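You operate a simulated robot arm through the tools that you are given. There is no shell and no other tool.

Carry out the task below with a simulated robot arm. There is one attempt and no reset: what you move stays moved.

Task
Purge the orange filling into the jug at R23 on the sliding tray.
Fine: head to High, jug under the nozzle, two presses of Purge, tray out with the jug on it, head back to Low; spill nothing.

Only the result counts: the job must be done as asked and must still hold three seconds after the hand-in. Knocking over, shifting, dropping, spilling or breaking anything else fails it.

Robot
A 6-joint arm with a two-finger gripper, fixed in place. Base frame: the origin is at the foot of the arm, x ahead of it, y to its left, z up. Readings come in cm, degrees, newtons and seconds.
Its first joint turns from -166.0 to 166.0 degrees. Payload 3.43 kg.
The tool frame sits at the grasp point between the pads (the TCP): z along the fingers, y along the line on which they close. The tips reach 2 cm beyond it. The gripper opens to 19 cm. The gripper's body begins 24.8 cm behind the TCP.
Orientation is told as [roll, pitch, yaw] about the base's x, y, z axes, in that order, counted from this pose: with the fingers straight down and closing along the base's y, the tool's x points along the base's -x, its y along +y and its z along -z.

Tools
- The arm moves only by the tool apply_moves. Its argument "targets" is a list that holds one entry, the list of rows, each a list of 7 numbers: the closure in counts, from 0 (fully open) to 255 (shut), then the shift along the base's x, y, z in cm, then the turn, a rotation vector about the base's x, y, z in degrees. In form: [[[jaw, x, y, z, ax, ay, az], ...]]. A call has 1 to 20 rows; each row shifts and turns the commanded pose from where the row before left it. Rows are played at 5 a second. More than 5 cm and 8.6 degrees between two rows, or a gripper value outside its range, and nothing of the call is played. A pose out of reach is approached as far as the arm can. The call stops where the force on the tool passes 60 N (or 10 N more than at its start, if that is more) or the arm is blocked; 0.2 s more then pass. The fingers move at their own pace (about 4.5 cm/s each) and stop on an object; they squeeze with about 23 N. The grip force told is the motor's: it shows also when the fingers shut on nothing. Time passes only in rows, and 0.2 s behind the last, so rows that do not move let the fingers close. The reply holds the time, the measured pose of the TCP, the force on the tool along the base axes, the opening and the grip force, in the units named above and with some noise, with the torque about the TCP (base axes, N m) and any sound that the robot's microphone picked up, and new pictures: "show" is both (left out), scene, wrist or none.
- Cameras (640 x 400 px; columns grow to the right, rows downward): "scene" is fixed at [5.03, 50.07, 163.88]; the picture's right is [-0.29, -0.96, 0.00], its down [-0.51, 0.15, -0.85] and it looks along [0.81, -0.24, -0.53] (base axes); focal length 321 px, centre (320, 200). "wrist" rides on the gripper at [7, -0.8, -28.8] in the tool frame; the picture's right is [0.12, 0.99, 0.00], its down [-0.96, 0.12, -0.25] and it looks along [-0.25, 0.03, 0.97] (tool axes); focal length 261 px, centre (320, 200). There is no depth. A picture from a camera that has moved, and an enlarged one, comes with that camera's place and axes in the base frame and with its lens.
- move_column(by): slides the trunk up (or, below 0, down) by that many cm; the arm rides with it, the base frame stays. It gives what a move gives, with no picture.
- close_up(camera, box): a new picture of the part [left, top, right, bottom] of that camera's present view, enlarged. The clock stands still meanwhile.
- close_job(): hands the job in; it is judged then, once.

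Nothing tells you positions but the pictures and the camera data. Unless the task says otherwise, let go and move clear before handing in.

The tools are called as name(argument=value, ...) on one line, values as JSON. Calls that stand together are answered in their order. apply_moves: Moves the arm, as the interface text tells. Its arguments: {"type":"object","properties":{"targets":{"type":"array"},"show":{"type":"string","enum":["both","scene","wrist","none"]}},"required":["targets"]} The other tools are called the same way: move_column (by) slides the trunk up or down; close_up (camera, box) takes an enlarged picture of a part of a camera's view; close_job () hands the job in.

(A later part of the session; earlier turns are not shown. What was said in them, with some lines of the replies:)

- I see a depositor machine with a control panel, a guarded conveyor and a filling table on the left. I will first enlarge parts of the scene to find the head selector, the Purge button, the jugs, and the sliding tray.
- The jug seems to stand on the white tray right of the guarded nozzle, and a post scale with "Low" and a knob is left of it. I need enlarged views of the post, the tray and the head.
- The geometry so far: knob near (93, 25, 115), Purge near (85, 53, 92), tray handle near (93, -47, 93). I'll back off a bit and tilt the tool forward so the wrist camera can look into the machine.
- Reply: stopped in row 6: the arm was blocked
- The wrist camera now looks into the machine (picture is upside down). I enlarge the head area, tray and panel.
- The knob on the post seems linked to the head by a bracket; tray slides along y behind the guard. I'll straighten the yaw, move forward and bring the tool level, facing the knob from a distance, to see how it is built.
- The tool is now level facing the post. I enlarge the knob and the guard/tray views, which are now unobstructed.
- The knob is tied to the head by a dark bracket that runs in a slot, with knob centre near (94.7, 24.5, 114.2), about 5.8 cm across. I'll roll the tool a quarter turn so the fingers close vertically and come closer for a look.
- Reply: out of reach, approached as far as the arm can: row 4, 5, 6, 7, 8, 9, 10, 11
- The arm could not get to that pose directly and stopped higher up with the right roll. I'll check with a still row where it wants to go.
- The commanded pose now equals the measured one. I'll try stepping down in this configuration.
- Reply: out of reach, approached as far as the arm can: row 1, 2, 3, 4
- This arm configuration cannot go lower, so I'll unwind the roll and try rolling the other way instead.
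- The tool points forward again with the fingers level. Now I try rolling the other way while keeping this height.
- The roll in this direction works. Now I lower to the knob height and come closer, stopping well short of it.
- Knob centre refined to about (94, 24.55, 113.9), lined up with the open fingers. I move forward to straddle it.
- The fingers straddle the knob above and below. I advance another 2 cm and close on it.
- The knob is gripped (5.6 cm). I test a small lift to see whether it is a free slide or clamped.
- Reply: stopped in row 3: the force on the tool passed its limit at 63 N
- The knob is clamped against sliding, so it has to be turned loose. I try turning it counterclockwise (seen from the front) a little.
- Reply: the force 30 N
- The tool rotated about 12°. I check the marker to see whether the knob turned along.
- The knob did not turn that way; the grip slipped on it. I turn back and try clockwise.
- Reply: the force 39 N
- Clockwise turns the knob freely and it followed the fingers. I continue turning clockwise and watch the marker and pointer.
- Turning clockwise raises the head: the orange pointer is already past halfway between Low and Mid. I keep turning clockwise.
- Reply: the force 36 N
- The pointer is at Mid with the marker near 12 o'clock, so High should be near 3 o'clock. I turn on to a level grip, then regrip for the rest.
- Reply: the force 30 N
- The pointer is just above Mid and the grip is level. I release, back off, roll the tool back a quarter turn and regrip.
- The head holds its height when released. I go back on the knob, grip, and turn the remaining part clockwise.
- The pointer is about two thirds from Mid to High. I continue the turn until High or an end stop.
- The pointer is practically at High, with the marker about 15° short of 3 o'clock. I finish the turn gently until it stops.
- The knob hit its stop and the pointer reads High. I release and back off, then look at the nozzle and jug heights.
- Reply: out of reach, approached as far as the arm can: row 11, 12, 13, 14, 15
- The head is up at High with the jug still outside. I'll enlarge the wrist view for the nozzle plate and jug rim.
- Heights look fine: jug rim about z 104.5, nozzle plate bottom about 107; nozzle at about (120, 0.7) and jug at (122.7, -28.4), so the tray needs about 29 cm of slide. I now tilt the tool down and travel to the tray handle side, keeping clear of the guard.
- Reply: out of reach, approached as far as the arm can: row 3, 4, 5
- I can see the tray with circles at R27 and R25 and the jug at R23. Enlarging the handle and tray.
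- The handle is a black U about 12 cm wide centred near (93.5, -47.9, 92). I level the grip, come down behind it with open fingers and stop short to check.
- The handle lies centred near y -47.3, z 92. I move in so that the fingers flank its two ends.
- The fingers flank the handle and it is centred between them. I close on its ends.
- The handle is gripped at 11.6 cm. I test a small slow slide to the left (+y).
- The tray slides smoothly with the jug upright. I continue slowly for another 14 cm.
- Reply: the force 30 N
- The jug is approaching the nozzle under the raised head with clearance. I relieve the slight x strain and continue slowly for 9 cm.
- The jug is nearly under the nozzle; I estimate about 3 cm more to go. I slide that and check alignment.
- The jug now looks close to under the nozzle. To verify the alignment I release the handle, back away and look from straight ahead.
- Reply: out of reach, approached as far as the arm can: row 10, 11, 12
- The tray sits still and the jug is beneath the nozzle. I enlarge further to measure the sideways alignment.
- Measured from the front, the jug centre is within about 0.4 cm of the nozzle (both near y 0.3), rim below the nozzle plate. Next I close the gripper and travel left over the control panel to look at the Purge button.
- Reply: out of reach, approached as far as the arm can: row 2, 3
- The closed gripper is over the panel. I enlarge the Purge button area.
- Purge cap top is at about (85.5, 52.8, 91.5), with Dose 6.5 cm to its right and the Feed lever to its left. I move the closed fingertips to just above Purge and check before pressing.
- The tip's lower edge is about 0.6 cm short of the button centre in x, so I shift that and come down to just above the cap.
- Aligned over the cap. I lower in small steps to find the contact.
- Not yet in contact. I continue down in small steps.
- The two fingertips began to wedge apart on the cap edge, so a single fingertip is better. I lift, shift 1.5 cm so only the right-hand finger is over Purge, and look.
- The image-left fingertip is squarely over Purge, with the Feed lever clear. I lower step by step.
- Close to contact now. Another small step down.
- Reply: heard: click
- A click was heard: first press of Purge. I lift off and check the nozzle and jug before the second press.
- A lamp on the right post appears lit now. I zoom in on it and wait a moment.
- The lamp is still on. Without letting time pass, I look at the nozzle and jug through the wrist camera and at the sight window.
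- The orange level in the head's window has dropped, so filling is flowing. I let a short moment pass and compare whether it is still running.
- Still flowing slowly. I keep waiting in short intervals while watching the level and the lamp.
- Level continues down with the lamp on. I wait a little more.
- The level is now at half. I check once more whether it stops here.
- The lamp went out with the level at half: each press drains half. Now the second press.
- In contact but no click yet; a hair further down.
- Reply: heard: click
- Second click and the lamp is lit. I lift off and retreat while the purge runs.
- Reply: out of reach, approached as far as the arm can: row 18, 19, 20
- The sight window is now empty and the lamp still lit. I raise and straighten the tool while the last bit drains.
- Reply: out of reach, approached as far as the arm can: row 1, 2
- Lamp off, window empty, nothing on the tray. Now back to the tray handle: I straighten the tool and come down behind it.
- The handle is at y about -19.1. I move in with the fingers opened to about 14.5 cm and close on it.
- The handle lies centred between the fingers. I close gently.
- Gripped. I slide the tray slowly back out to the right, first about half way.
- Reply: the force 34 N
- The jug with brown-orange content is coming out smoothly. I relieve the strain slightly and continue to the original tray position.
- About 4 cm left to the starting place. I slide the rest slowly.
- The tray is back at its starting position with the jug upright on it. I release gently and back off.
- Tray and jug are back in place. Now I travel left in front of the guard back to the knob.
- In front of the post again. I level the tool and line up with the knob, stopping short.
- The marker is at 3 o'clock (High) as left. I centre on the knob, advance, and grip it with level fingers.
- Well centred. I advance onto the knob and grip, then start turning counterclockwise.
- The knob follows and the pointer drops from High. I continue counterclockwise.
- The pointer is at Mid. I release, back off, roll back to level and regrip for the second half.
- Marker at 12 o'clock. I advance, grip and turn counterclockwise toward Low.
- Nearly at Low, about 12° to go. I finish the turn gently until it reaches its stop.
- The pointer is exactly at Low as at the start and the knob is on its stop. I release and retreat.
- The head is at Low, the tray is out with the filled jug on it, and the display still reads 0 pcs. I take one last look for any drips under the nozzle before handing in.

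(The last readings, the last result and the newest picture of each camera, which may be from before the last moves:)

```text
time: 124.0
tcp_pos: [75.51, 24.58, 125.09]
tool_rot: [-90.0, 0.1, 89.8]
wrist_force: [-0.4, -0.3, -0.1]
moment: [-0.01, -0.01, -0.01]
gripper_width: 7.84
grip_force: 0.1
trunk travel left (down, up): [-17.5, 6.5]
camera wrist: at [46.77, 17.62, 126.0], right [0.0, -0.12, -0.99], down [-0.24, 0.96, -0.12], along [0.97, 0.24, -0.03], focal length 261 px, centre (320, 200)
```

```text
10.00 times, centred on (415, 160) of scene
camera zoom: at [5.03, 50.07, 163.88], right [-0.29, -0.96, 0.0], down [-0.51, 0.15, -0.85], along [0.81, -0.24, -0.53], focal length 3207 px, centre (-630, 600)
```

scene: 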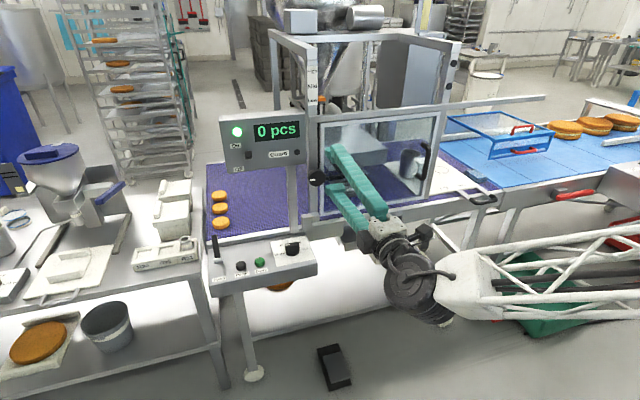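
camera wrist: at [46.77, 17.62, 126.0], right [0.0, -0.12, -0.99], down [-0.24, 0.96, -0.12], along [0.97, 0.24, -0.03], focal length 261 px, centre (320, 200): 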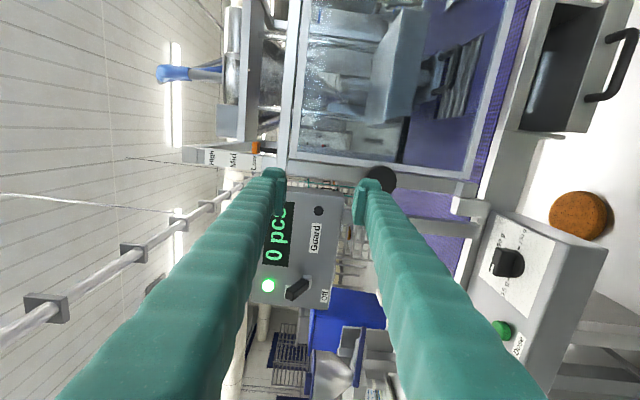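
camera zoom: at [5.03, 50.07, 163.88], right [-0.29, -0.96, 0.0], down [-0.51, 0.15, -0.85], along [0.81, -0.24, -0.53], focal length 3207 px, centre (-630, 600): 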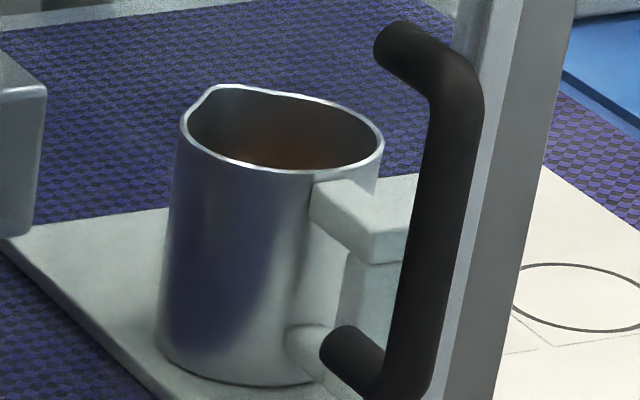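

The filling is in the jug, the belt, grid and tray are clean, the head is at Low and the gripper is clear. I hand the job in.

close_job()

```text
The job is handed in.
```

The orange filling is purged into the jug at R23. The job is handed in, but no verdict came back with it.

- **Head:** I raised it to High with the knob on the post. It is now back at Low, with the pointer where it was at the start.
- **Purge:** I pressed the button twice and each press gave one click. The sight window dropped to half after the first press and was empty after the second. The lamp on the right post had gone out before I moved the tray.
- **Jug and tray:** The jug is upright on the tray with the filling inside. The tray is back out at its starting place.
- **Spills:** I saw nothing on the tray, belt or grid under the nozzle in the last pictures. The counter still reads 0 pcs.

The gripper is open and clear of the machine.
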